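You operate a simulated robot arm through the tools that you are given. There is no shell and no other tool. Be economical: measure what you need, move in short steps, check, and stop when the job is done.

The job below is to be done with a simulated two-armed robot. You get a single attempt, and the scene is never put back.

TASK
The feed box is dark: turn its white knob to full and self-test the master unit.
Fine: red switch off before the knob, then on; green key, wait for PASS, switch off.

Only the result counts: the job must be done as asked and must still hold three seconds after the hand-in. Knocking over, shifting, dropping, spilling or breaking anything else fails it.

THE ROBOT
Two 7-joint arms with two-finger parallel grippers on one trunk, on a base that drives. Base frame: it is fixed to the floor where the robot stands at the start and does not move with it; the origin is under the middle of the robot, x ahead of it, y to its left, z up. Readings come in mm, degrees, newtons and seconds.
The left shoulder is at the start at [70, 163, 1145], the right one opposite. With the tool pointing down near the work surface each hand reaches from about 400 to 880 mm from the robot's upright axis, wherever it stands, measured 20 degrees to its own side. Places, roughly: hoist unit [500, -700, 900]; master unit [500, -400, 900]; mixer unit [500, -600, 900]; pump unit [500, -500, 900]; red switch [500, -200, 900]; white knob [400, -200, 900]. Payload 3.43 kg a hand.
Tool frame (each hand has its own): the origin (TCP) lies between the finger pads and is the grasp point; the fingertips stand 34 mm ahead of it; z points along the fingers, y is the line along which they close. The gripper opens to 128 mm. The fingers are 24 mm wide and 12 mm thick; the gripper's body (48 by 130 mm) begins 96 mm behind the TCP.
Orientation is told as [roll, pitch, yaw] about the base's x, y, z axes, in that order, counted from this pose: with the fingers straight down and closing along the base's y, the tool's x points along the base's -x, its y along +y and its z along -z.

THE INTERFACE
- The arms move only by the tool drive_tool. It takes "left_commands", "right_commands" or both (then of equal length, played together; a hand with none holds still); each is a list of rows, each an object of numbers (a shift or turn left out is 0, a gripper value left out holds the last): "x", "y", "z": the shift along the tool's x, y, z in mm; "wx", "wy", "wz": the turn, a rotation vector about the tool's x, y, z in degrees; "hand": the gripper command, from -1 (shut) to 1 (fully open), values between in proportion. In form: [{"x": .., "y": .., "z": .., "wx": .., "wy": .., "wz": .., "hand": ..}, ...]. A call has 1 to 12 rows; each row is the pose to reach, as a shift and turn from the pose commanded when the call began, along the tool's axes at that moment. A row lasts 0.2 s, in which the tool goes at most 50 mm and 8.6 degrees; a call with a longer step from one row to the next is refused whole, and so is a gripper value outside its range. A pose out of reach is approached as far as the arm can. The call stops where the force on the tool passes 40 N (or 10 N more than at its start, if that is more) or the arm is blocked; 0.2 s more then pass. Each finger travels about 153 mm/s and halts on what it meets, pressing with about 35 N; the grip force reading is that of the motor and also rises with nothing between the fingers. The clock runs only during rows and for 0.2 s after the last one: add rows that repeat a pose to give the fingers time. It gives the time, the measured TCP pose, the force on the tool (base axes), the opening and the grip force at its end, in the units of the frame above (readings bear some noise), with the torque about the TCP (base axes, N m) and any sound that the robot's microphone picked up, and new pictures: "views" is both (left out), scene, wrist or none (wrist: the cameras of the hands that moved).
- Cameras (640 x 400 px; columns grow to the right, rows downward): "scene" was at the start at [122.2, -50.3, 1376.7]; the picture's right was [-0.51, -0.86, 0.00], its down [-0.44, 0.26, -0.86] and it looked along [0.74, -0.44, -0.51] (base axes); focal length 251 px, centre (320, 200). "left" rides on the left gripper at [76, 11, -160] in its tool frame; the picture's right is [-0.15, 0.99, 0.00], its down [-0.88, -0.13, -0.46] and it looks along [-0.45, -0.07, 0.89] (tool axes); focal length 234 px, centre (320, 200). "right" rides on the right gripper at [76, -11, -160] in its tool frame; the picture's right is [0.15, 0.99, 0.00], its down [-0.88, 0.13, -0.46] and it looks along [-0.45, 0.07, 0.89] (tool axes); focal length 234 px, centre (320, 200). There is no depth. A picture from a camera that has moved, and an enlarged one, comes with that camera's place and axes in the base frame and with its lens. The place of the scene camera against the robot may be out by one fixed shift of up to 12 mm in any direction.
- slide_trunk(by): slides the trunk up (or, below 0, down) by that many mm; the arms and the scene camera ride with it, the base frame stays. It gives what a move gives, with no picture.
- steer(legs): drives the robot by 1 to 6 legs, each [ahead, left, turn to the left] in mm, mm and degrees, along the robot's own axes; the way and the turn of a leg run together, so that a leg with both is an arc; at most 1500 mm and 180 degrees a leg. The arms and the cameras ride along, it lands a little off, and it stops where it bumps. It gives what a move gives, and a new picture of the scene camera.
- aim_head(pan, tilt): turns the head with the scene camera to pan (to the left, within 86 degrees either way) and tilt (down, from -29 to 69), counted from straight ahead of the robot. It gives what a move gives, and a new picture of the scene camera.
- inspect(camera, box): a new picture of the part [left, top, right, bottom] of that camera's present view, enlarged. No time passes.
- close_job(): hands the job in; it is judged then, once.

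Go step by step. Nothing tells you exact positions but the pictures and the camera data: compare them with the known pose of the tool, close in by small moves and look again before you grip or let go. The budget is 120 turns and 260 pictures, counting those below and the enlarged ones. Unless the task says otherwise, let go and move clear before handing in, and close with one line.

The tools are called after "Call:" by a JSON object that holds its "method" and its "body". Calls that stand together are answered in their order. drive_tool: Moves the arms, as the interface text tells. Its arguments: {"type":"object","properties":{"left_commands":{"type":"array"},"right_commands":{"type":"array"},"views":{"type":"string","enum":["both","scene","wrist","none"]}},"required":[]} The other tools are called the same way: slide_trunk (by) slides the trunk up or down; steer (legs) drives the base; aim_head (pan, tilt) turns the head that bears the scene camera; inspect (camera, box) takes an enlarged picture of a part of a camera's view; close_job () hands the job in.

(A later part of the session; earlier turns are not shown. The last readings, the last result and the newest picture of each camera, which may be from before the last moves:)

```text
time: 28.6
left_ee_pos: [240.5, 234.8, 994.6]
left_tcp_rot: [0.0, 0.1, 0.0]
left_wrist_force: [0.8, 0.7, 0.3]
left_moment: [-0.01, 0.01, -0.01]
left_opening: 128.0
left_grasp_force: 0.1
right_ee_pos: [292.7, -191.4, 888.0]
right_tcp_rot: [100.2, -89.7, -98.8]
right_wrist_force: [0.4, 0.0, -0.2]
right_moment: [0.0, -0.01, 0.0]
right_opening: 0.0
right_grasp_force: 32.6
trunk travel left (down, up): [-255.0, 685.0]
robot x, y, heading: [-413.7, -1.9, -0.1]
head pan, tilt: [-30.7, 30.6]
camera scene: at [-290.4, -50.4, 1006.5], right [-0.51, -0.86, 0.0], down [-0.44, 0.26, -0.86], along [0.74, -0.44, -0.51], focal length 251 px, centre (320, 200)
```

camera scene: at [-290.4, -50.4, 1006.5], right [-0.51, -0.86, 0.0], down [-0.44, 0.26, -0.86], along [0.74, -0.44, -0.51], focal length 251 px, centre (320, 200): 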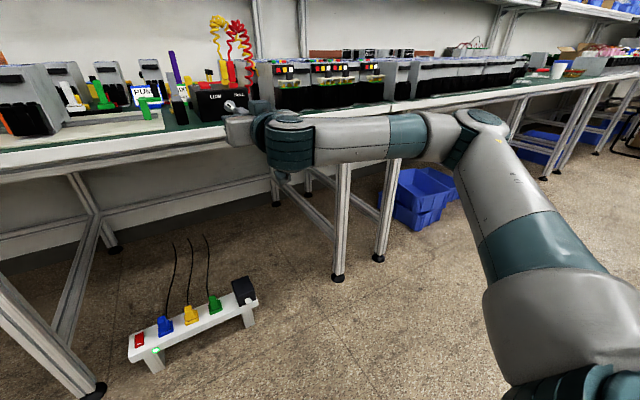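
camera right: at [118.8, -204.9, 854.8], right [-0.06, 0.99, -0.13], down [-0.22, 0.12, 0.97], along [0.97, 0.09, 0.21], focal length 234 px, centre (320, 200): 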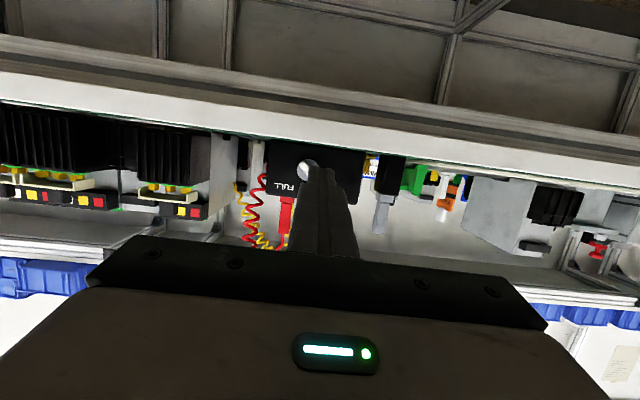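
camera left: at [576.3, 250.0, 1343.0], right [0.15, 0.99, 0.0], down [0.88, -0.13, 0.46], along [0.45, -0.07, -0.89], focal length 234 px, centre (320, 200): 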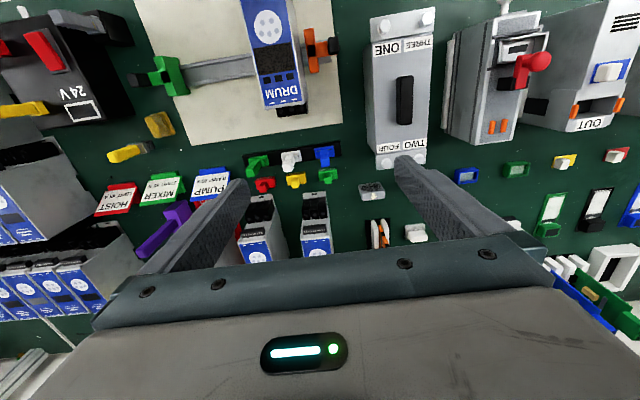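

The hand is horizontal now. I'll align its yaw with the box, open partly, and roll about -42° to match the bar.

Call:
{"method": "drive_tool", "body": {"right_commands": [{"wx": 3.8, "y": 5, "hand": -0.2}, {"wx": 7.6, "y": 11, "hand": -0.2}, {"wx": 7.6, "y": 11, "hand": -0.2}], "views": "none"}}

Call:
{"method": "drive_tool", "body": {"right_commands": [{"wz": -8.4}, {"wz": -16.8}, {"wz": -25.2}, {"wz": -33.6}, {"wz": -42}, {"wz": -42}]}}

```text
time: 29.4
left_ee_pos: [240.2, 233.8, 996.2]
left_tcp_rot: [0.1, -0.1, -0.1]
left_wrist_force: [0.7, -0.4, 0.7]
left_moment: [0.0, 0.03, 0.0]
left_opening: 128.0
left_grasp_force: 0.0
right_ee_pos: [291.9, -180.2, 889.0]
right_tcp_rot: [92.9, -89.5, -99.2]
right_wrist_force: [0.1, -0.7, 0.6]
right_moment: [0.02, 0.02, 0.01]
right_opening: 50.8
right_grasp_force: 0.0
trunk travel left (down, up): [-255.0, 685.0]
robot x, y, heading: [-409.7, -0.7, 0.2]
head pan, tilt: [-30.7, 30.6]
```

```text
time: 30.8
left_ee_pos: [239.6, 234.2, 995.9]
left_tcp_rot: [-0.1, 0.0, 0.0]
left_wrist_force: [0.2, -0.8, -0.6]
left_moment: [0.01, 0.03, 0.04]
left_opening: 128.0
left_grasp_force: 0.1
right_ee_pos: [292.1, -180.1, 887.9]
right_tcp_rot: [-90.0, -48.3, 83.8]
right_wrist_force: [0.2, 0.5, 0.1]
right_moment: [-0.02, -0.01, 0.02]
right_opening: 51.2
right_grasp_force: 0.3
trunk travel left (down, up): [-255.0, 685.0]
robot x, y, heading: [-409.5, 1.4, -0.1]
head pan, tilt: [-30.7, 30.6]
camera scene: at [-291.0, -50.1, 1006.7], right [-0.51, -0.86, 0.0], down [-0.44, 0.26, -0.86], along [0.74, -0.44, -0.51], focal length 251 px, centre (320, 200)
camera right: at [126.8, -220.8, 837.8], right [0.07, 0.64, -0.77], down [-0.38, 0.73, 0.57], along [0.92, 0.25, 0.29], focal length 234 px, centre (320, 200)
```

scene: 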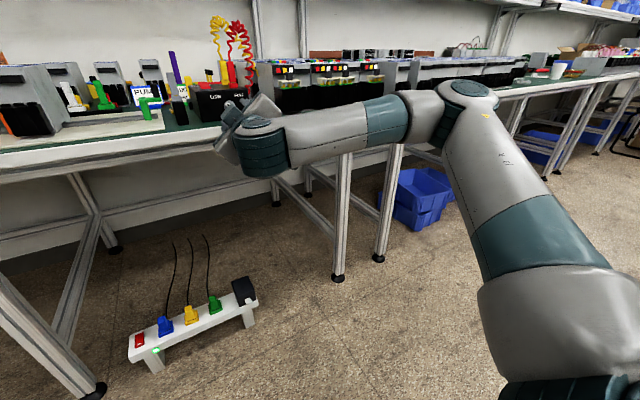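
right: 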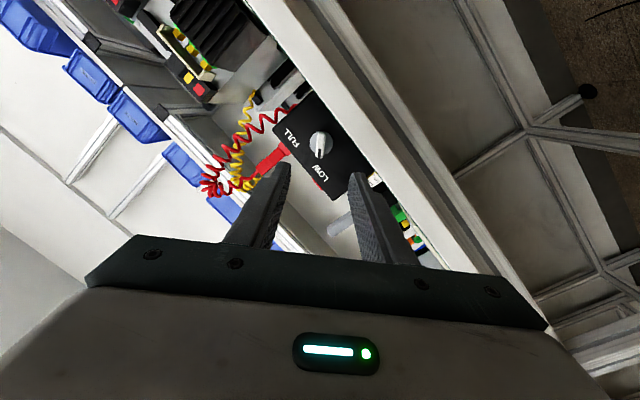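

Call:
{"method": "inspect", "body": {"camera": "right", "box": [270, 90, 380, 200]}}

```text
3.64 times, centred on (325, 145) of right
camera zoom: at [126.8, -220.8, 837.8], right [0.07, 0.64, -0.77], down [-0.38, 0.73, 0.57], along [0.92, 0.25, 0.29], focal length 852 px, centre (302, 400)
```

zoom: 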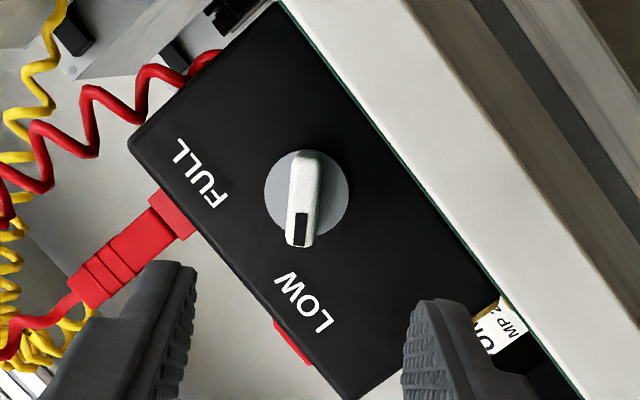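

The bar is lined up with the fingers. I'll narrow the opening to about 28 mm and advance.

Call:
{"method": "drive_tool", "body": {"right_commands": [{"hand": -0.56}, {"z": 25, "hand": -0.56}, {"z": 45, "hand": -0.56}, {"z": 55, "hand": -0.56}, {"z": 62, "hand": -0.56}], "views": "none"}}

Call:
{"method": "inspect", "body": {"camera": "right", "box": [250, 100, 390, 240]}}

```text
time: 32.0
left_ee_pos: [239.4, 235.3, 995.0]
left_tcp_rot: [0.1, 0.0, 0.0]
left_wrist_force: [-0.3, -0.2, 0.8]
left_moment: [0.0, 0.03, -0.01]
left_opening: 127.8
left_grasp_force: 0.0
right_ee_pos: [353.7, -186.4, 888.2]
right_tcp_rot: [-90.1, -48.4, 83.9]
right_wrist_force: [-0.1, 0.2, 0.0]
right_moment: [0.02, -0.01, -0.01]
right_opening: 28.6
right_grasp_force: 0.0
trunk travel left (down, up): [-255.0, 685.0]
robot x, y, heading: [-412.9, 0.6, -0.1]
head pan, tilt: [-30.7, 30.6]
```

```text
2.86 times, centred on (320, 170) of right
camera zoom: at [188.3, -227.7, 837.8], right [0.07, 0.64, -0.77], down [-0.38, 0.73, 0.57], along [0.92, 0.25, 0.29], focal length 669 px, centre (320, 286)
```

zoom: 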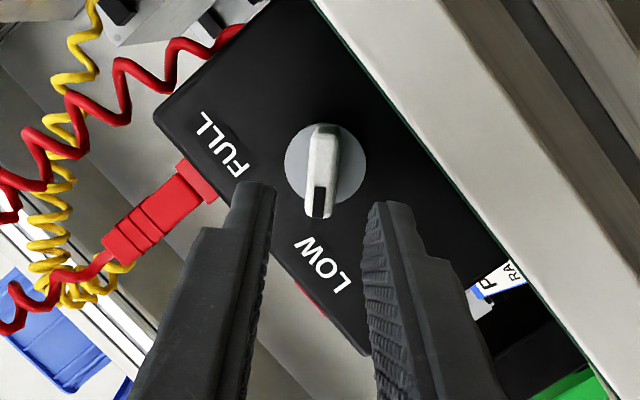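

Call:
{"method": "drive_tool", "body": {"right_commands": [{"z": 8}, {"z": 15}, {"z": 20}, {"z": 24}, {"z": 27}], "views": "none"}}

Call:
{"method": "inspect", "body": {"camera": "right", "box": [250, 100, 390, 240]}}

Call:
{"method": "inspect", "body": {"camera": "scene", "box": [190, 70, 280, 160]}}

```text
time: 33.2
left_ee_pos: [239.2, 233.8, 995.5]
left_tcp_rot: [0.1, -0.1, 0.0]
left_wrist_force: [0.2, -0.3, 0.6]
left_moment: [0.02, 0.01, 0.02]
left_opening: 128.1
left_grasp_force: 0.1
right_ee_pos: [380.4, -189.6, 888.0]
right_tcp_rot: [-90.0, -48.4, 83.8]
right_wrist_force: [-0.3, -0.5, -0.4]
right_moment: [0.01, 0.04, -0.01]
right_opening: 28.2
right_grasp_force: 0.1
trunk travel left (down, up): [-255.0, 685.0]
robot x, y, heading: [-414.9, -1.4, 0.1]
head pan, tilt: [-30.7, 30.6]
```

```text
2.86 times, centred on (320, 170) of right
camera zoom: at [215.4, -230.8, 837.7], right [0.07, 0.64, -0.77], down [-0.38, 0.73, 0.57], along [0.92, 0.25, 0.29], focal length 669 px, centre (320, 286)
```

zoom: 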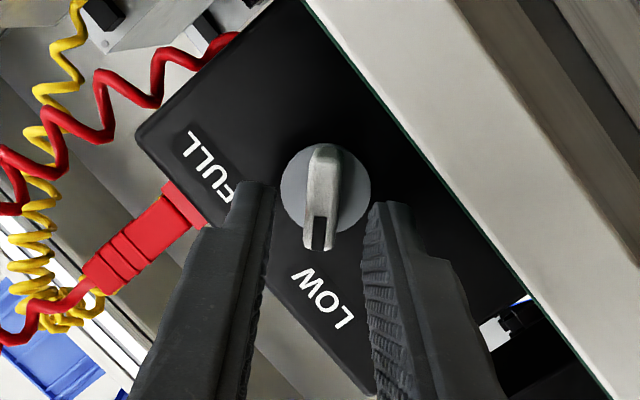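

```text
4.44 times, centred on (235, 115) of scene
camera zoom: at [-291.0, -50.1, 1006.7], right [-0.51, -0.86, 0.0], down [-0.44, 0.26, -0.86], along [0.74, -0.44, -0.51], focal length 1117 px, centre (698, 578)
```

zoom: 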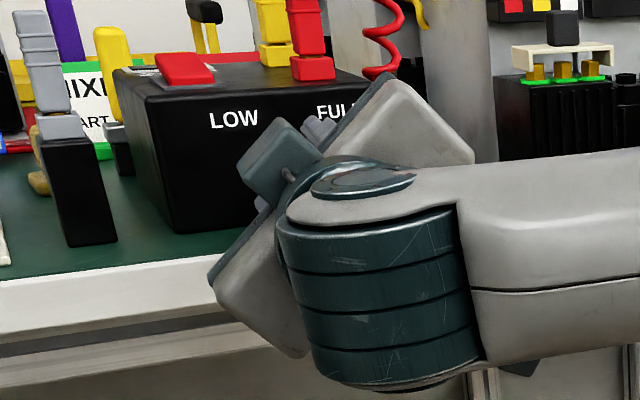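

By parallax the disc is about 11 mm ahead of the fingertips, and the knob axis is about 5 mm along +tool x. I'll correct that and advance 7 mm.

Call:
{"method": "drive_tool", "body": {"right_commands": [{"x": 3, "y": 1, "z": 2}, {"x": 5, "y": 1, "z": 5}, {"x": 5, "y": 1, "z": 7}], "views": "none"}}

Call:
{"method": "inspect", "body": {"camera": "right", "box": [270, 120, 370, 210]}}

```text
time: 34.0
left_ee_pos: [237.9, 234.2, 996.2]
left_tcp_rot: [0.0, 0.0, -0.1]
left_wrist_force: [-0.8, 0.1, -0.3]
left_moment: [0.04, -0.03, 0.02]
left_opening: 128.0
left_grasp_force: 0.0
right_ee_pos: [387.0, -192.9, 883.2]
right_tcp_rot: [-89.9, -48.4, 83.8]
right_wrist_force: [-0.6, -1.1, 0.2]
right_moment: [0.0, 0.02, 0.03]
right_opening: 27.8
right_grasp_force: 0.1
trunk travel left (down, up): [-255.0, 685.0]
robot x, y, heading: [-410.8, 1.4, 0.2]
head pan, tilt: [-30.7, 30.6]
```

```text
4.44 times, centred on (320, 165) of right
camera zoom: at [221.8, -233.7, 833.2], right [0.07, 0.64, -0.77], down [-0.38, 0.73, 0.57], along [0.92, 0.25, 0.29], focal length 1041 px, centre (320, 356)
```

zoom: 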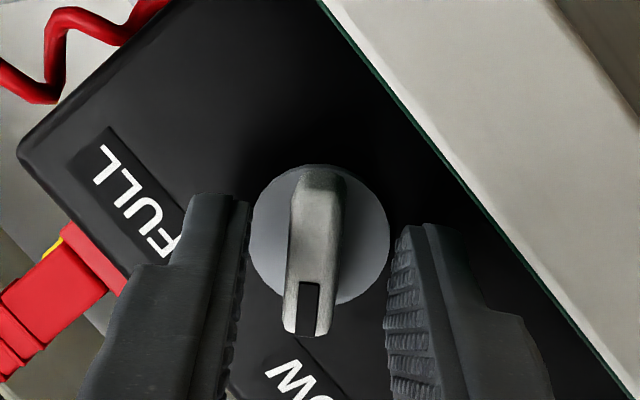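

The bar is between the fingers, so I'll close on it.

Call:
{"method": "drive_tool", "body": {"right_commands": [{"hand": -0.75}, {"hand": -0.9}, {"hand": -0.95}, {"hand": -1}, {"hand": -1}], "views": "none"}}

Call:
{"method": "inspect", "body": {"camera": "right", "box": [270, 120, 370, 210]}}

```text
time: 35.2
left_ee_pos: [240.5, 233.9, 995.3]
left_tcp_rot: [0.0, -0.1, -0.1]
left_wrist_force: [0.3, -0.3, 1.7]
left_moment: [0.02, 0.03, -0.02]
left_opening: 128.0
left_grasp_force: 0.1
right_ee_pos: [387.1, -192.9, 883.9]
right_tcp_rot: [-90.0, -48.5, 83.8]
right_wrist_force: [5.2, -4.4, 6.7]
right_moment: [-0.04, 0.55, -0.18]
right_opening: 10.6
right_grasp_force: 44.1
trunk travel left (down, up): [-255.0, 685.0]
robot x, y, heading: [-411.3, -0.6, -0.2]
head pan, tilt: [-30.7, 30.6]
```

```text
4.44 times, centred on (320, 165) of right
camera zoom: at [221.7, -234.5, 833.8], right [0.07, 0.64, -0.77], down [-0.38, 0.73, 0.57], along [0.92, 0.25, 0.29], focal length 1041 px, centre (320, 356)
```

zoom: 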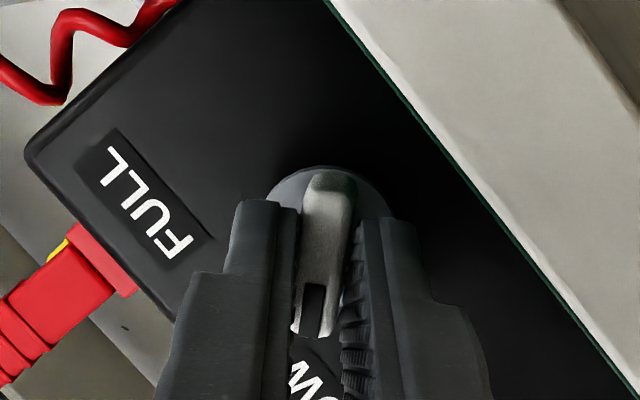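

It's gripped at 10.6 mm. I'll turn clockwise 15° first, then check the force and the display.

Call:
{"method": "drive_tool", "body": {"right_commands": [{"wz": 4, "y": -1}, {"wz": 8, "y": -1}, {"wz": 12, "y": -1}, {"wz": 15, "y": -1}], "views": "none"}}

Call:
{"method": "inspect", "body": {"camera": "right", "box": [250, 100, 390, 240]}}

Call:
{"method": "inspect", "body": {"camera": "scene", "box": [190, 70, 280, 160]}}

```text
time: 36.2
left_ee_pos: [239.1, 233.4, 995.3]
left_tcp_rot: [0.0, 0.1, -0.1]
left_wrist_force: [-0.8, -0.6, 0.2]
left_moment: [-0.03, -0.02, 0.01]
left_opening: 127.9
left_grasp_force: 0.1
right_ee_pos: [388.0, -193.5, 883.9]
right_tcp_rot: [-90.0, -63.5, 83.7]
right_wrist_force: [0.7, -4.3, 4.7]
right_moment: [0.0, 1.19, -0.35]
right_opening: 10.7
right_grasp_force: 44.6
trunk travel left (down, up): [-255.0, 685.0]
robot x, y, heading: [-409.3, -2.8, -0.0]
head pan, tilt: [-30.7, 30.6]
```

```text
2.86 times, centred on (320, 170) of right
camera zoom: at [223.1, -220.1, 820.6], right [0.09, 0.82, -0.57], down [-0.4, 0.56, 0.73], along [0.91, 0.16, 0.37], focal length 669 px, centre (320, 286)
```

zoom: 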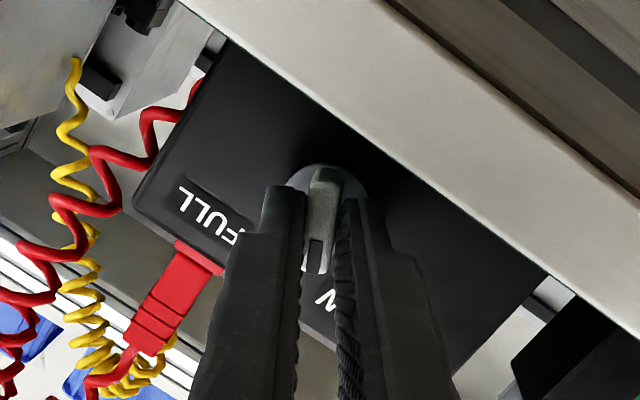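

```text
4.44 times, centred on (235, 115) of scene
camera zoom: at [-291.2, -50.4, 1006.7], right [-0.51, -0.86, 0.0], down [-0.44, 0.26, -0.86], along [0.74, -0.44, -0.51], focal length 1117 px, centre (698, 578)
```

zoom: 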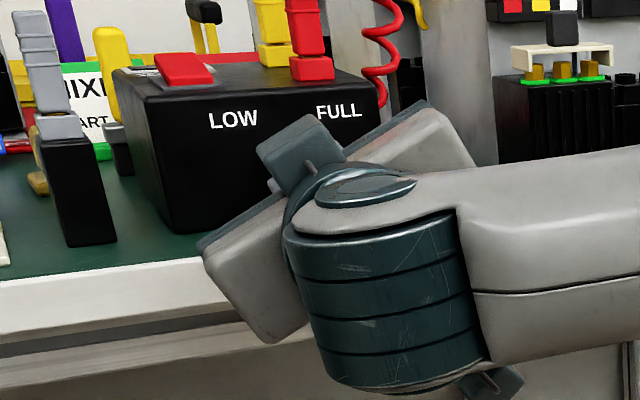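

Call:
{"method": "inspect", "body": {"camera": "left", "box": [20, 290, 140, 390]}}

```text
4.00 times, centred on (80, 340) of left
camera zoom: at [163.1, 245.5, 1154.3], right [0.15, 0.99, 0.0], down [0.88, -0.13, 0.46], along [0.45, -0.07, -0.89], focal length 937 px, centre (1280, -360)
```

zoom: 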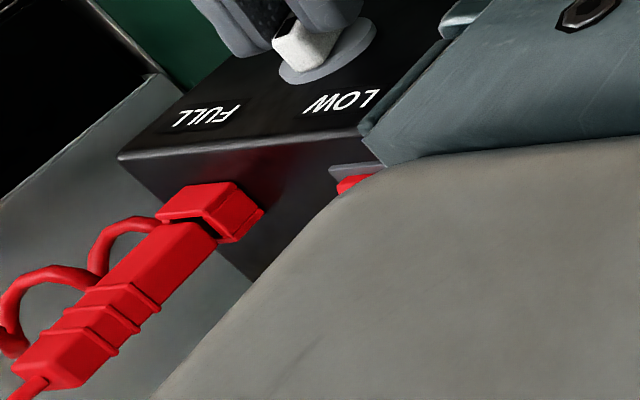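

It's turning freely. I'll continue clockwise to about 90° in total.

Call:
{"method": "drive_tool", "body": {"right_commands": [{"wz": 7}, {"wz": 14}, {"wz": 21}, {"wz": 28}, {"wz": 35}, {"wz": 42}, {"wz": 49}, {"wz": 56}], "views": "none"}}

Call:
{"method": "inspect", "body": {"camera": "right", "box": [250, 100, 390, 240]}}

```text
time: 38.0
left_ee_pos: [240.1, 233.9, 995.4]
left_tcp_rot: [0.1, 0.0, 0.0]
left_wrist_force: [0.2, -0.9, 0.3]
left_moment: [-0.06, -0.04, 0.03]
left_opening: 127.7
left_grasp_force: 0.0
right_ee_pos: [385.4, -193.2, 883.8]
right_tcp_rot: [90.0, -60.4, -96.1]
right_wrist_force: [-6.7, -6.7, -1.5]
right_moment: [0.0, 1.03, 0.7]
right_opening: 10.6
right_grasp_force: 44.1
trunk travel left (down, up): [-255.0, 685.0]
robot x, y, heading: [-412.6, 3.5, 0.0]
head pan, tilt: [-30.7, 30.6]
```

```text
2.86 times, centred on (320, 170) of right
camera zoom: at [230.3, -149.3, 811.7], right [0.1, 0.93, 0.36], down [-0.49, -0.27, 0.83], along [0.87, -0.26, 0.42], focal length 669 px, centre (320, 286)
```

zoom: 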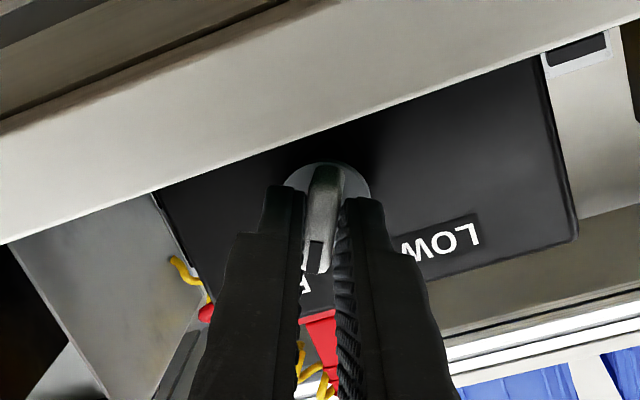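

Call:
{"method": "drive_tool", "body": {"right_commands": [{"wz": 5}, {"wz": 9}, {"wz": 12}, {"wz": 15}, {"wz": 17}, {"wz": 19}], "views": "none"}}

Call:
{"method": "inspect", "body": {"camera": "left", "box": [20, 280, 140, 380]}}

Call:
{"method": "inspect", "body": {"camera": "right", "box": [250, 100, 390, 240]}}

```text
time: 39.4
left_ee_pos: [239.7, 233.2, 995.2]
left_tcp_rot: [0.0, 0.0, -0.1]
left_wrist_force: [0.8, -0.4, -1.0]
left_moment: [0.0, -0.03, 0.0]
left_opening: 128.1
left_grasp_force: 0.0
right_ee_pos: [385.4, -193.3, 885.5]
right_tcp_rot: [90.0, -41.5, -96.2]
right_wrist_force: [-16.0, -5.5, -9.7]
right_moment: [-1.19, 0.36, 0.4]
right_opening: 11.0
right_grasp_force: 44.6
trunk travel left (down, up): [-255.0, 685.0]
robot x, y, heading: [-410.5, -3.0, -0.2]
head pan, tilt: [-30.7, 30.6]
```

```text
4.00 times, centred on (80, 330) of left
camera zoom: at [162.6, 245.1, 1154.6], right [0.15, 0.99, 0.0], down [0.88, -0.13, 0.46], along [0.45, -0.07, -0.89], focal length 937 px, centre (1280, -320)
```

zoom: 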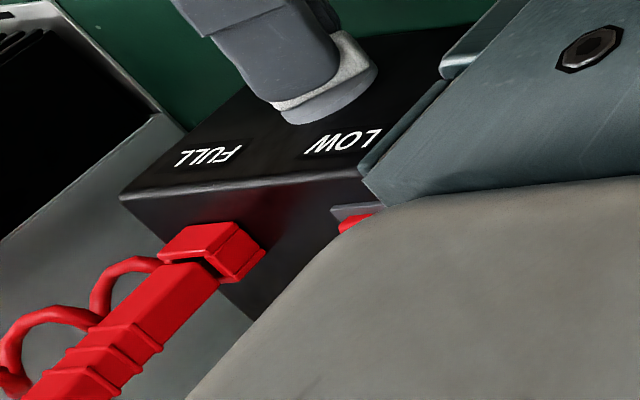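

```text
2.86 times, centred on (320, 170) of right
camera zoom: at [232.8, -127.9, 824.5], right [0.08, 0.76, 0.64], down [-0.52, -0.52, 0.68], along [0.85, -0.39, 0.35], focal length 669 px, centre (320, 286)
```

zoom: 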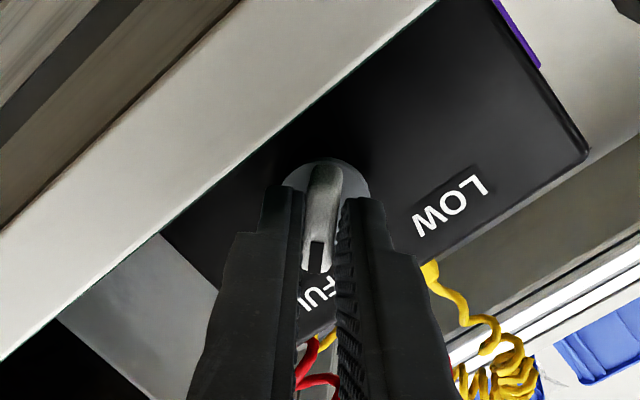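

The torque has jumped to about 1.2 N·m, so the knob is at its end stop with the pointer at FULL. I'll open, back away and look.

Call:
{"method": "drive_tool", "body": {"right_commands": [{"wz": -1, "hand": -1}, {"wz": -1, "hand": -0.56}, {"wz": -1, "hand": -0.56}, {"wz": -1, "hand": -0.56}, {"wz": -1, "z": -15, "hand": -0.56}, {"wz": -1, "z": -40, "hand": -0.56}, {"wz": -1, "z": -80, "hand": -0.56}, {"wz": -1, "z": -110, "hand": -0.56}], "views": "wrist"}}

Call:
{"method": "inspect", "body": {"camera": "right", "box": [260, 80, 390, 200]}}

```text
time: 41.2
left_ee_pos: [239.9, 233.2, 995.0]
left_tcp_rot: [0.0, 0.0, -0.1]
left_wrist_force: [-0.3, 0.0, -0.3]
left_moment: [0.0, -0.01, 0.01]
left_opening: 128.1
left_grasp_force: 0.1
right_ee_pos: [278.3, -180.9, 884.1]
right_tcp_rot: [90.0, -42.6, -96.3]
right_wrist_force: [0.0, 0.4, 0.1]
right_moment: [-0.01, 0.03, 0.02]
right_opening: 28.1
right_grasp_force: 0.0
trunk travel left (down, up): [-255.0, 685.0]
robot x, y, heading: [-413.6, 0.4, -0.1]
head pan, tilt: [-30.7, 30.6]
camera right: at [123.7, -116.8, 824.1], right [0.08, 0.77, 0.63], down [-0.51, -0.51, 0.69], along [0.85, -0.38, 0.35], focal length 234 px, centre (320, 200)
```

right: 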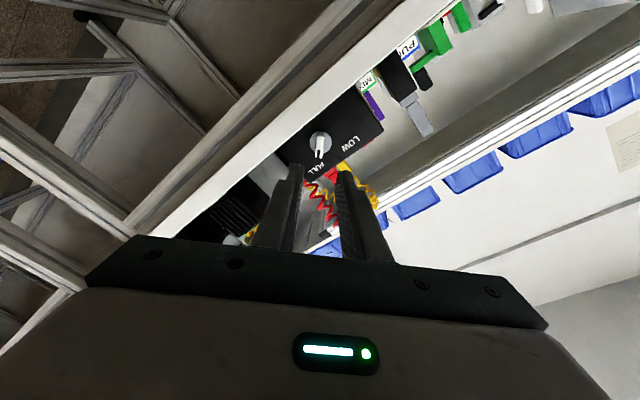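

```text
3.33 times, centred on (325, 140) of right
camera zoom: at [123.7, -116.8, 824.1], right [0.08, 0.77, 0.63], down [-0.51, -0.51, 0.69], along [0.85, -0.38, 0.35], focal length 781 px, centre (303, 400)
```

zoom: 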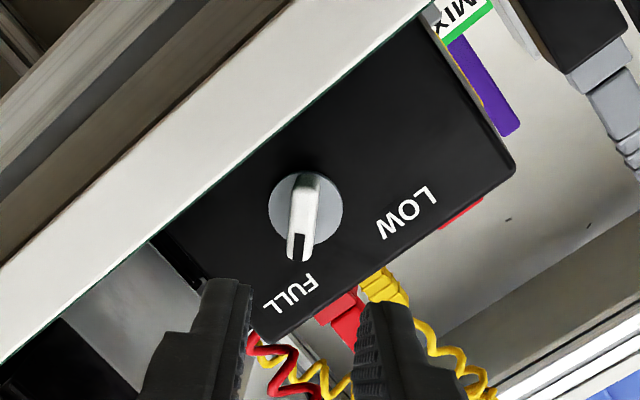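

The knob is at FULL. Now I'll roll the hand back, raise the trunk, and return to a downward-pointing pose with the fingers shut.

Call:
{"method": "drive_tool", "body": {"right_commands": [{"wz": -8, "hand": -1}, {"wz": -16, "hand": -1}, {"wz": -24, "hand": -1}, {"wz": -32, "hand": -1}, {"wz": -40, "hand": -1}, {"wz": -47, "hand": -1}], "views": "none"}}

Call:
{"method": "slide_trunk", "body": {"by": 370}}

Call:
{"method": "drive_tool", "body": {"right_commands": [{"wy": 8.2}, {"wy": 16.4}, {"wy": 24.6}, {"wy": 32.8}, {"wy": 41}, {"wy": 49.2}, {"wy": 57.4}, {"wy": 65.6}, {"wy": 73.8}, {"wy": 82}, {"wy": 90}], "views": "none"}}

```text
time: 42.6
left_ee_pos: [239.4, 234.1, 994.9]
left_tcp_rot: [0.0, 0.0, -0.1]
left_wrist_force: [-0.3, -1.3, -0.3]
left_moment: [-0.01, -0.01, -0.01]
left_opening: 128.2
left_grasp_force: 0.1
right_ee_pos: [277.1, -181.3, 883.0]
right_tcp_rot: [87.4, -89.7, -93.7]
right_wrist_force: [0.0, 0.2, -0.1]
right_moment: [0.02, 0.0, 0.01]
right_opening: 0.2
right_grasp_force: 33.2
trunk travel left (down, up): [-255.0, 685.0]
robot x, y, heading: [-410.7, -1.0, -0.0]
head pan, tilt: [-30.7, 30.6]
```

```text
time: 46.1
left_ee_pos: [240.5, 235.0, 1365.7]
left_tcp_rot: [0.0, -0.1, 0.0]
left_wrist_force: [-0.7, 0.4, -0.2]
left_moment: [-0.01, 0.0, 0.03]
left_opening: 128.2
left_grasp_force: 0.0
right_ee_pos: [276.7, -181.3, 1255.0]
right_tcp_rot: [90.6, -89.7, -96.9]
right_wrist_force: [-0.1, 0.7, 0.3]
right_moment: [0.01, 0.0, -0.01]
right_opening: 0.0
right_grasp_force: 32.5
trunk travel left (down, up): [-625.0, 315.0]
robot x, y, heading: [-416.5, 1.4, 0.2]
head pan, tilt: [-30.7, 30.6]
```

```text
time: 48.5
left_ee_pos: [240.1, 235.5, 1365.1]
left_tcp_rot: [0.0, 0.0, 0.0]
left_wrist_force: [-0.4, 0.3, -0.7]
left_moment: [-0.04, -0.01, -0.02]
left_opening: 128.0
left_grasp_force: 0.1
right_ee_pos: [276.6, -180.6, 1254.5]
right_tcp_rot: [0.4, 0.1, -6.1]
right_wrist_force: [-0.2, 0.4, -0.5]
right_moment: [-0.01, 0.01, 0.03]
right_opening: 0.1
right_grasp_force: 32.3
trunk travel left (down, up): [-625.0, 315.0]
robot x, y, heading: [-412.5, 0.3, 0.1]
head pan, tilt: [-30.7, 30.6]
```

Call:
{"method": "drive_tool", "body": {"right_commands": [{"wz": 8.4}, {"wz": 16.8}, {"wz": 25.2}, {"wz": 33.6}, {"wz": 42}, {"wz": 50.4}, {"wz": 58.8}, {"wz": 67.2}, {"wz": 75.6}, {"wz": 84}, {"wz": 84, "x": 35, "y": 20}], "views": "none"}}

Call:
{"method": "steer", "body": {"legs": [[270, 0, 0]]}}

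```text
time: 50.9
left_ee_pos: [238.4, 234.9, 1365.6]
left_tcp_rot: [-0.1, -0.2, -0.1]
left_wrist_force: [0.1, -0.2, 0.5]
left_moment: [-0.01, -0.01, -0.01]
left_opening: 128.0
left_grasp_force: 0.0
right_ee_pos: [243.8, -157.9, 1256.0]
right_tcp_rot: [0.1, 0.3, -90.3]
right_wrist_force: [0.6, -0.5, 0.3]
right_moment: [-0.02, -0.03, 0.02]
right_opening: 0.0
right_grasp_force: 32.5
trunk travel left (down, up): [-625.0, 315.0]
robot x, y, heading: [-410.6, 0.6, -0.4]
head pan, tilt: [-30.7, 30.6]
```

```text
time: 52.8
left_ee_pos: [506.7, 235.9, 1364.5]
left_tcp_rot: [0.0, -0.1, 0.2]
left_wrist_force: [0.7, 0.4, 0.5]
left_moment: [0.04, 0.0, 0.03]
left_opening: 127.9
left_grasp_force: 0.0
right_ee_pos: [512.8, -156.8, 1256.1]
right_tcp_rot: [0.1, 0.3, -90.0]
right_wrist_force: [0.1, -0.2, 0.3]
right_moment: [0.02, 0.0, 0.03]
right_opening: 0.0
right_grasp_force: 33.6
trunk travel left (down, up): [-625.0, 315.0]
robot x, y, heading: [-146.0, 4.8, 0.0]
head pan, tilt: [-30.7, 30.6]
camera scene: at [-24.3, -49.8, 1376.8], right [-0.51, -0.86, 0.0], down [-0.44, 0.26, -0.86], along [0.74, -0.44, -0.51], focal length 251 px, centre (320, 200)
```

scene: 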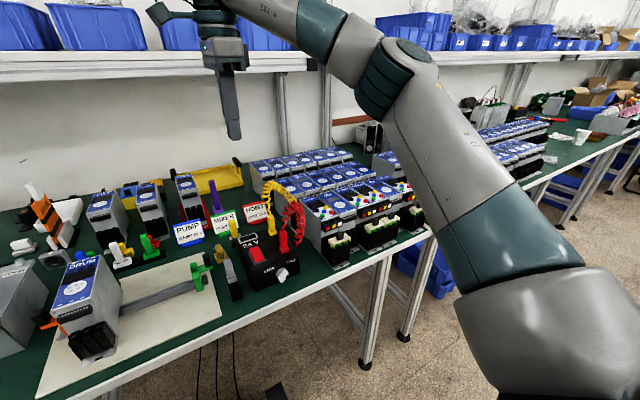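

Call:
{"method": "inspect", "body": {"camera": "right", "box": [250, 100, 410, 200]}}

Call:
{"method": "inspect", "body": {"camera": "scene", "box": [225, 220, 315, 310]}}

```text
4.00 times, centred on (330, 150) of right
camera zoom: at [500.3, -81.8, 1414.7], right [0.99, 0.14, 0.0], down [0.13, -0.88, 0.45], along [0.07, -0.44, -0.89], focal length 937 px, centre (280, 400)
```

zoom: 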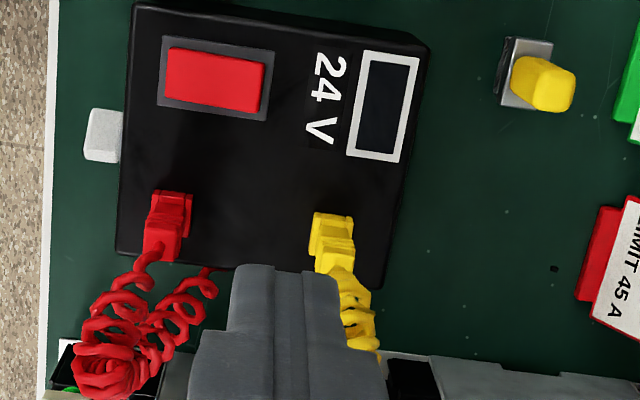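

```text
4.44 times, centred on (270, 265) of scene
camera zoom: at [-24.3, -49.8, 1376.8], right [-0.51, -0.86, 0.0], down [-0.44, 0.26, -0.86], along [0.74, -0.44, -0.51], focal length 1117 px, centre (542, -89)
```

zoom: 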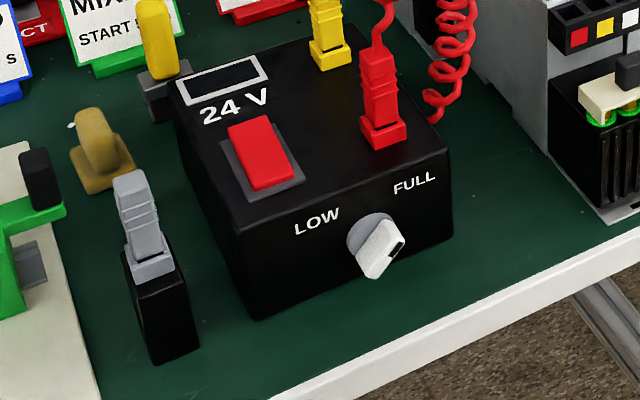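

The display is still dark with the knob at FULL, so the switch really is off. Now I'll press the raised back half to turn it on.

Call:
{"method": "drive_tool", "body": {"right_commands": [{"x": 6, "y": -21, "z": 45}, {"x": 6, "y": -21, "z": 95}, {"x": 6, "y": -21, "z": 145}, {"x": 6, "y": -21, "z": 190}, {"x": 6, "y": -21, "z": 230}, {"x": 6, "y": -21, "z": 255}, {"x": 6, "y": -21, "z": 265}, {"x": 6, "y": -21, "z": 265}], "views": "none"}}

Call:
{"method": "inspect", "body": {"camera": "right", "box": [230, 90, 430, 240]}}

```text
time: 54.6
left_ee_pos: [509.0, 235.7, 1364.7]
left_tcp_rot: [0.0, 0.0, 0.1]
left_wrist_force: [-0.3, -0.5, 0.3]
left_moment: [0.0, -0.02, -0.01]
left_opening: 128.2
left_grasp_force: 0.0
right_ee_pos: [492.6, -147.8, 989.7]
right_tcp_rot: [0.1, 0.4, -90.1]
right_wrist_force: [0.2, -0.2, 0.4]
right_moment: [-0.02, 0.04, 0.0]
right_opening: 0.0
right_grasp_force: 32.8
trunk travel left (down, up): [-625.0, 315.0]
robot x, y, heading: [-145.1, -0.0, 0.1]
head pan, tilt: [-30.7, 30.6]
```

```text
2.67 times, centred on (330, 165) of right
camera zoom: at [480.5, -73.6, 1149.0], right [0.99, 0.14, 0.0], down [0.13, -0.88, 0.45], along [0.07, -0.44, -0.89], focal length 624 px, centre (293, 293)
```

zoom: 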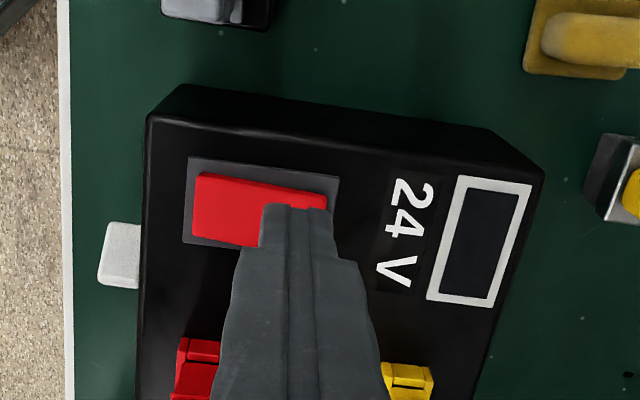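

Call:
{"method": "drive_tool", "body": {"right_commands": [{"z": 6}, {"z": 12}, {"z": 15}, {"z": 17}, {"z": 19}, {"z": 21}, {"z": 23}, {"z": 25}], "views": "none"}}

Call:
{"method": "drive_tool", "body": {"right_commands": [{"z": -25}, {"z": -60}, {"z": -60}], "views": "none"}}

Call:
{"method": "inspect", "body": {"camera": "right", "box": [230, 90, 430, 240]}}

```text
time: 56.4
left_ee_pos: [504.7, 236.1, 1367.7]
left_tcp_rot: [0.0, -0.1, 0.1]
left_wrist_force: [0.1, 0.5, -0.1]
left_moment: [0.0, -0.01, -0.02]
left_opening: 127.8
left_grasp_force: 0.0
right_ee_pos: [493.2, -148.5, 969.5]
right_tcp_rot: [0.5, 0.5, -90.2]
right_wrist_force: [13.8, -4.5, 31.1]
right_moment: [-0.35, -0.15, 0.13]
right_opening: 0.0
right_grasp_force: 32.7
trunk travel left (down, up): [-625.0, 315.0]
robot x, y, heading: [-145.0, 0.6, 0.2]
head pan, tilt: [-30.7, 30.6]
```

```text
time: 57.2
left_ee_pos: [507.1, 236.0, 1364.9]
left_tcp_rot: [-0.1, 0.0, 0.1]
left_wrist_force: [0.3, -1.1, -0.2]
left_moment: [0.05, -0.03, 0.0]
left_opening: 127.8
left_grasp_force: 0.2
right_ee_pos: [492.8, -148.1, 1024.2]
right_tcp_rot: [-0.1, 0.4, -90.1]
right_wrist_force: [0.9, -0.2, -0.2]
right_moment: [0.02, 0.03, 0.01]
right_opening: 0.0
right_grasp_force: 32.7
trunk travel left (down, up): [-625.0, 315.0]
robot x, y, heading: [-144.6, -1.8, 0.1]
head pan, tilt: [-30.7, 30.6]
```

```text
2.67 times, centred on (330, 165) of right
camera zoom: at [481.6, -73.5, 1183.0], right [0.99, 0.14, 0.0], down [0.13, -0.88, 0.45], along [0.07, -0.44, -0.89], focal length 624 px, centre (293, 293)
```

zoom: 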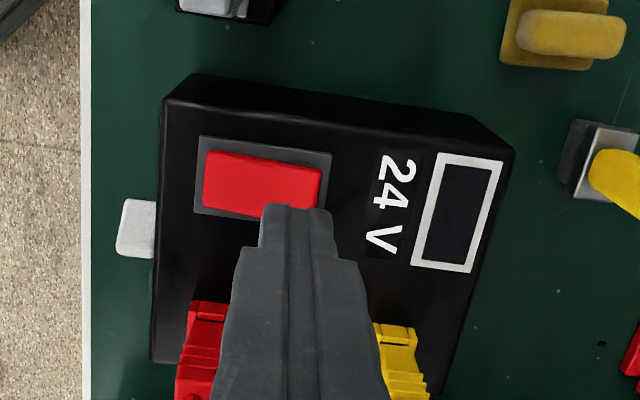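

Call:
{"method": "inspect", "body": {"camera": "right", "box": [280, 130, 345, 175]}}

Call:
{"method": "inspect", "body": {"camera": "scene", "box": [235, 170, 365, 290]}}

```text
8.89 times, centred on (312, 152) of right
camera zoom: at [481.6, -73.5, 1183.0], right [0.99, 0.14, 0.0], down [0.13, -0.88, 0.45], along [0.07, -0.44, -0.89], focal length 2082 px, centre (387, 622)
```

zoom: 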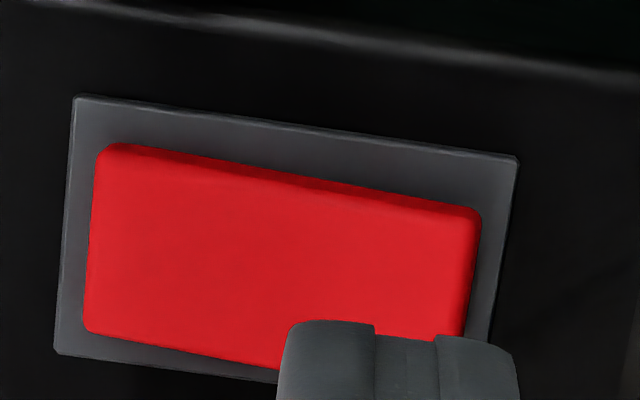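

```text
3.33 times, centred on (300, 230) of scene
camera zoom: at [-22.6, -50.2, 1376.5], right [-0.51, -0.86, 0.0], down [-0.44, 0.26, -0.86], along [0.74, -0.44, -0.51], focal length 838 px, centre (387, 100)
```

zoom: 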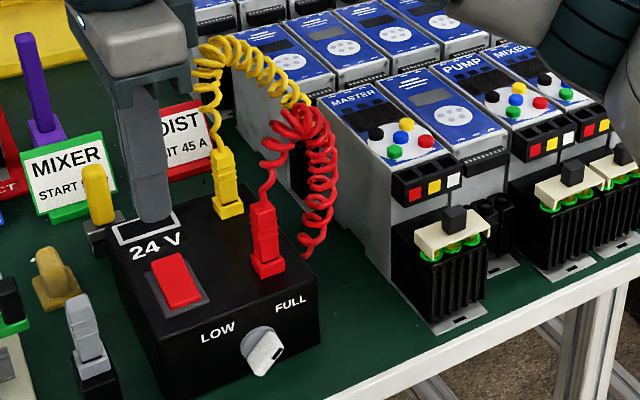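

The rocker doesn't seem to have flipped at 31 N. I'll press a little farther back and harder.

Call:
{"method": "drive_tool", "body": {"right_commands": [{"y": 6, "z": 30}, {"y": 6, "z": 48}, {"y": 6, "z": 52}, {"y": 6, "z": 55}, {"y": 6, "z": 57}, {"y": 6, "z": 59}, {"y": 6, "z": 61}, {"y": 6, "z": 63}, {"y": 6, "z": 65}], "views": "none"}}

Call:
{"method": "inspect", "body": {"camera": "right", "box": [230, 90, 430, 240]}}

Call:
{"method": "drive_tool", "body": {"right_commands": [{"z": -25}, {"z": -60}, {"z": -60}], "views": "none"}}

Call:
{"method": "inspect", "body": {"camera": "right", "box": [260, 110, 400, 205]}}

```text
time: 59.1
left_ee_pos: [503.7, 234.9, 1365.4]
left_tcp_rot: [0.1, -0.1, 0.0]
left_wrist_force: [0.4, 0.3, -0.1]
left_moment: [-0.01, -0.02, 0.0]
left_opening: 128.1
left_grasp_force: 0.0
right_ee_pos: [498.6, -147.4, 968.9]
right_tcp_rot: [0.7, 0.7, -90.2]
right_wrist_force: [-6.5, -0.1, 13.2]
right_moment: [-0.12, 0.44, -0.12]
right_opening: 0.1
right_grasp_force: 32.6
trunk travel left (down, up): [-625.0, 315.0]
robot x, y, heading: [-144.5, -2.7, 0.1]
head pan, tilt: [-30.7, 30.6]
stopped in row 9 (right hand): the force on the tool passed its limit at 43 N (the readings are from after the stop); the commanded pose is now the measured one
```

```text
2.67 times, centred on (330, 165) of right
camera zoom: at [485.0, -73.9, 1128.1], right [0.99, 0.14, 0.01], down [0.12, -0.89, 0.45], along [0.08, -0.44, -0.89], focal length 624 px, centre (293, 293)
```

zoom: 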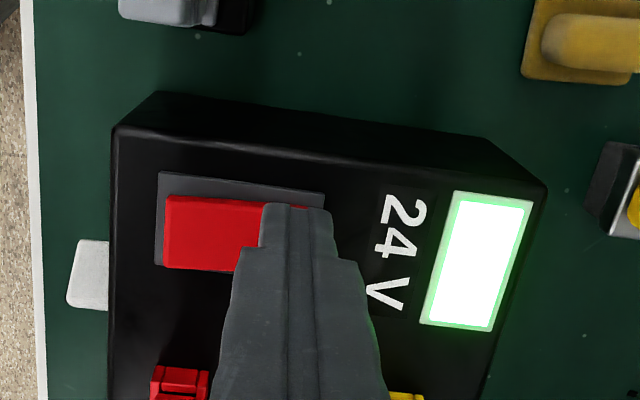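

```text
time: 59.9
left_ee_pos: [507.3, 234.0, 1365.6]
left_tcp_rot: [0.0, 0.0, 0.0]
left_wrist_force: [0.6, 0.0, 0.2]
left_moment: [0.02, 0.02, -0.02]
left_opening: 128.1
left_grasp_force: 0.1
right_ee_pos: [501.0, -149.8, 1027.1]
right_tcp_rot: [0.5, 0.6, -90.1]
right_wrist_force: [0.5, 0.6, -0.3]
right_moment: [0.01, 0.04, 0.01]
right_opening: 0.0
right_grasp_force: 33.0
trunk travel left (down, up): [-625.0, 315.0]
robot x, y, heading: [-145.2, 1.7, 0.1]
head pan, tilt: [-30.7, 30.6]
```

```text
4.21 times, centred on (330, 158) of right
camera zoom: at [487.6, -75.0, 1185.4], right [0.99, 0.14, 0.01], down [0.12, -0.89, 0.45], along [0.07, -0.44, -0.89], focal length 986 px, centre (278, 379)
```

zoom: 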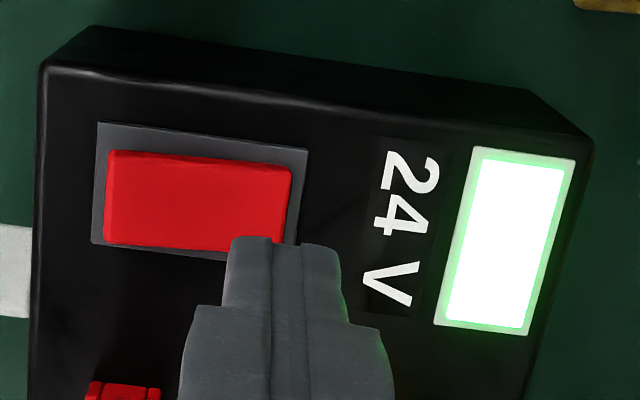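

The display lights green, so the feed is on. Now I'll raise the hand and move it above the master unit to look at the keys.

Call:
{"method": "drive_tool", "body": {"right_commands": [{"z": -50}, {"z": -100}, {"z": -150}, {"x": -40, "y": -5, "z": -150}, {"x": -80, "y": -15, "z": -150}, {"x": -120, "y": -25, "z": -150}, {"x": -160, "y": -25, "z": -150}, {"x": -195, "y": -25, "z": -120}, {"x": -195, "y": -25, "z": -90}, {"x": -195, "y": -25, "z": -90}], "views": "wrist"}}

Call:
{"method": "inspect", "body": {"camera": "right", "box": [250, 100, 410, 220]}}

```text
time: 62.1
left_ee_pos: [506.6, 234.0, 1365.5]
left_tcp_rot: [0.0, 0.0, 0.1]
left_wrist_force: [-0.9, 0.3, -1.0]
left_moment: [0.04, -0.02, -0.01]
left_opening: 128.0
left_grasp_force: 0.1
right_ee_pos: [472.9, -345.3, 1114.2]
right_tcp_rot: [0.7, 0.6, -90.2]
right_wrist_force: [0.3, 0.2, -1.0]
right_moment: [0.01, 0.0, -0.01]
right_opening: 0.0
right_grasp_force: 32.7
trunk travel left (down, up): [-625.0, 315.0]
robot x, y, heading: [-146.6, 2.2, -0.0]
head pan, tilt: [-30.7, 30.6]
camera right: at [460.3, -271.2, 1273.3], right [0.99, 0.14, 0.01], down [0.12, -0.89, 0.45], along [0.07, -0.44, -0.89], focal length 234 px, centre (320, 200)
```

right: 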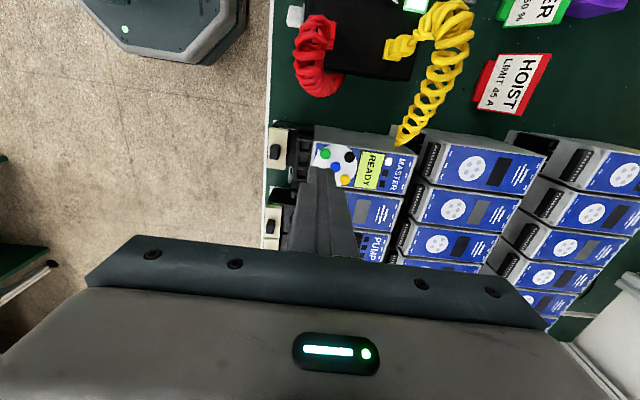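

```text
3.33 times, centred on (330, 160) of right
camera zoom: at [460.3, -271.2, 1273.3], right [0.99, 0.14, 0.01], down [0.12, -0.89, 0.45], along [0.07, -0.44, -0.89], focal length 781 px, centre (287, 333)
```

zoom: 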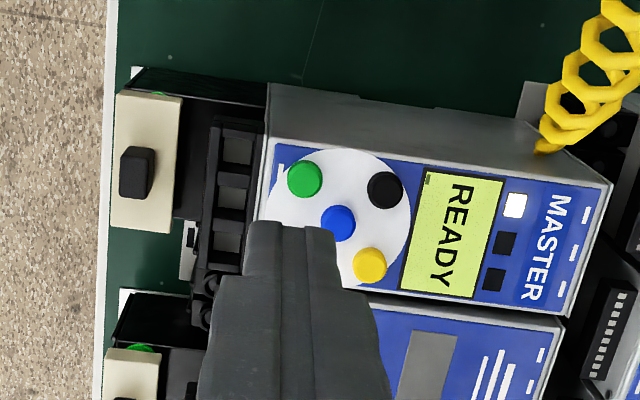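

The master shows READY. The green key is at about (481,-348), with blue 22 mm away diagonally. I'll come down offset away from blue and check before pressing.

Call:
{"method": "drive_tool", "body": {"right_commands": [{"x": 4, "y": 5, "z": 40}, {"x": 4, "y": 5, "z": 70}, {"x": 4, "y": 5, "z": 80}, {"x": 4, "y": 5, "z": 80}], "views": "none"}}

Call:
{"method": "inspect", "body": {"camera": "right", "box": [250, 100, 410, 220]}}

Call:
{"method": "inspect", "body": {"camera": "scene", "box": [280, 170, 380, 260]}}

```text
time: 63.1
left_ee_pos: [505.9, 233.6, 1364.2]
left_tcp_rot: [0.0, 0.0, 0.1]
left_wrist_force: [0.4, 0.0, -0.2]
left_moment: [0.01, 0.0, 0.01]
left_opening: 128.1
left_grasp_force: 0.0
right_ee_pos: [479.7, -339.8, 1034.0]
right_tcp_rot: [0.6, 0.6, -90.2]
right_wrist_force: [0.4, 0.1, 0.3]
right_moment: [0.01, -0.01, -0.03]
right_opening: 0.2
right_grasp_force: 32.9
trunk travel left (down, up): [-625.0, 315.0]
robot x, y, heading: [-146.7, 1.2, 0.3]
head pan, tilt: [-30.7, 30.6]
```

```text
3.33 times, centred on (330, 160) of right
camera zoom: at [466.0, -265.9, 1193.0], right [0.99, 0.14, 0.01], down [0.12, -0.89, 0.45], along [0.07, -0.44, -0.89], focal length 781 px, centre (287, 333)
```

zoom: 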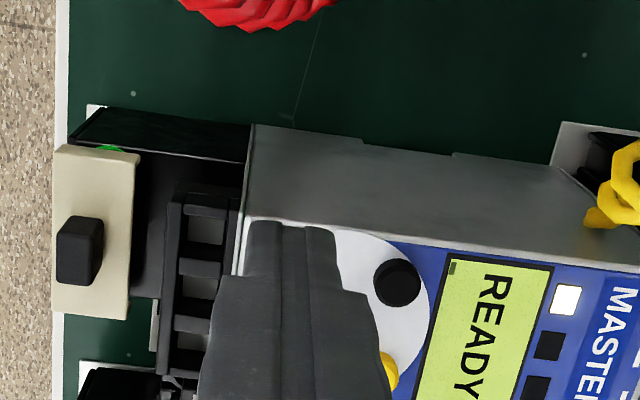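

```text
4.44 times, centred on (330, 215) of scene
camera zoom: at [-23.1, -49.9, 1376.7], right [-0.51, -0.86, 0.0], down [-0.44, 0.26, -0.86], along [0.74, -0.44, -0.51], focal length 1117 px, centre (276, 133)
```

zoom: 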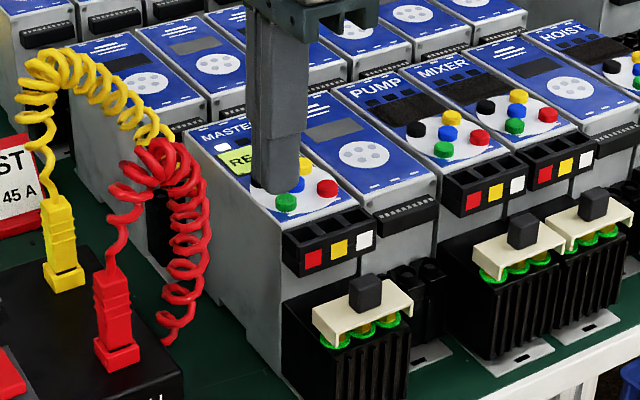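

Call:
{"method": "drive_tool", "body": {"right_commands": [{"z": 4}, {"z": 8}, {"z": 10}, {"z": 12}, {"z": 14}], "views": "none"}}

Call:
{"method": "inspect", "body": {"camera": "scene", "box": [300, 185, 360, 235]}}

```text
time: 64.3
left_ee_pos: [505.7, 235.2, 1365.5]
left_tcp_rot: [0.0, 0.0, 0.2]
left_wrist_force: [-0.4, -0.6, -0.1]
left_moment: [-0.01, 0.0, 0.0]
left_opening: 128.1
left_grasp_force: 0.1
right_ee_pos: [478.3, -338.5, 1020.0]
right_tcp_rot: [0.5, 0.6, -90.2]
right_wrist_force: [1.1, -0.5, 1.1]
right_moment: [0.0, -0.02, -0.01]
right_opening: 0.0
right_grasp_force: 33.2
trunk travel left (down, up): [-625.0, 315.0]
robot x, y, heading: [-145.6, -1.2, 0.1]
head pan, tilt: [-30.7, 30.6]
```

```text
8.00 times, centred on (330, 210) of scene
camera zoom: at [-23.3, -50.0, 1376.7], right [-0.51, -0.86, 0.0], down [-0.44, 0.26, -0.86], along [0.74, -0.44, -0.51], focal length 2011 px, centre (240, 120)
```

zoom: 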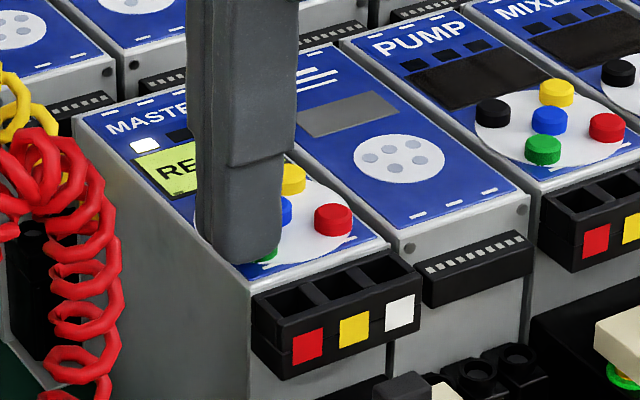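

The tip is over green and clear of blue. I'll shift 3 mm to the right and press down gently.

Call:
{"method": "drive_tool", "body": {"right_commands": [{"x": -3}, {"x": -3, "z": 2}, {"x": -3, "z": 4}, {"x": -3, "z": 6}, {"x": -3, "z": 8}], "views": "none"}}

Call:
{"method": "inspect", "body": {"camera": "right", "box": [250, 100, 450, 240]}}

```text
time: 65.5
left_ee_pos: [506.8, 236.3, 1366.5]
left_tcp_rot: [-0.1, 0.0, 0.2]
left_wrist_force: [0.4, 0.7, 0.3]
left_moment: [0.01, -0.02, 0.05]
left_opening: 127.9
left_grasp_force: 0.0
right_ee_pos: [478.0, -342.7, 1013.4]
right_tcp_rot: [0.7, 0.6, -90.3]
right_wrist_force: [4.6, -3.1, 10.8]
right_moment: [-0.18, -0.15, 0.03]
right_opening: 0.1
right_grasp_force: 33.0
trunk travel left (down, up): [-625.0, 315.0]
robot x, y, heading: [-143.8, 2.2, 0.0]
head pan, tilt: [-30.7, 30.6]
heard: click
```

```text
2.86 times, centred on (350, 170) of right
camera zoom: at [465.6, -268.7, 1172.5], right [0.99, 0.14, 0.01], down [0.12, -0.89, 0.45], along [0.08, -0.44, -0.89], focal length 669 px, centre (234, 286)
```

zoom: 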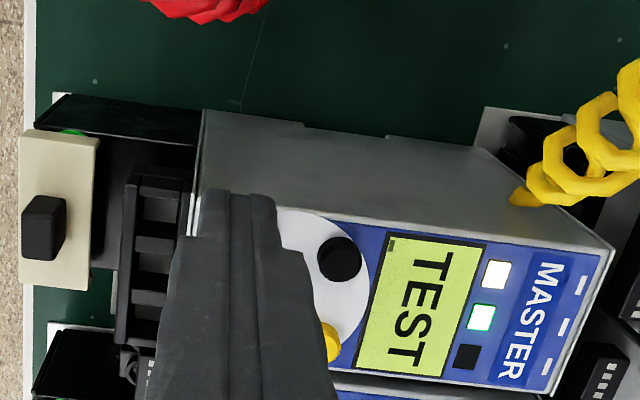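

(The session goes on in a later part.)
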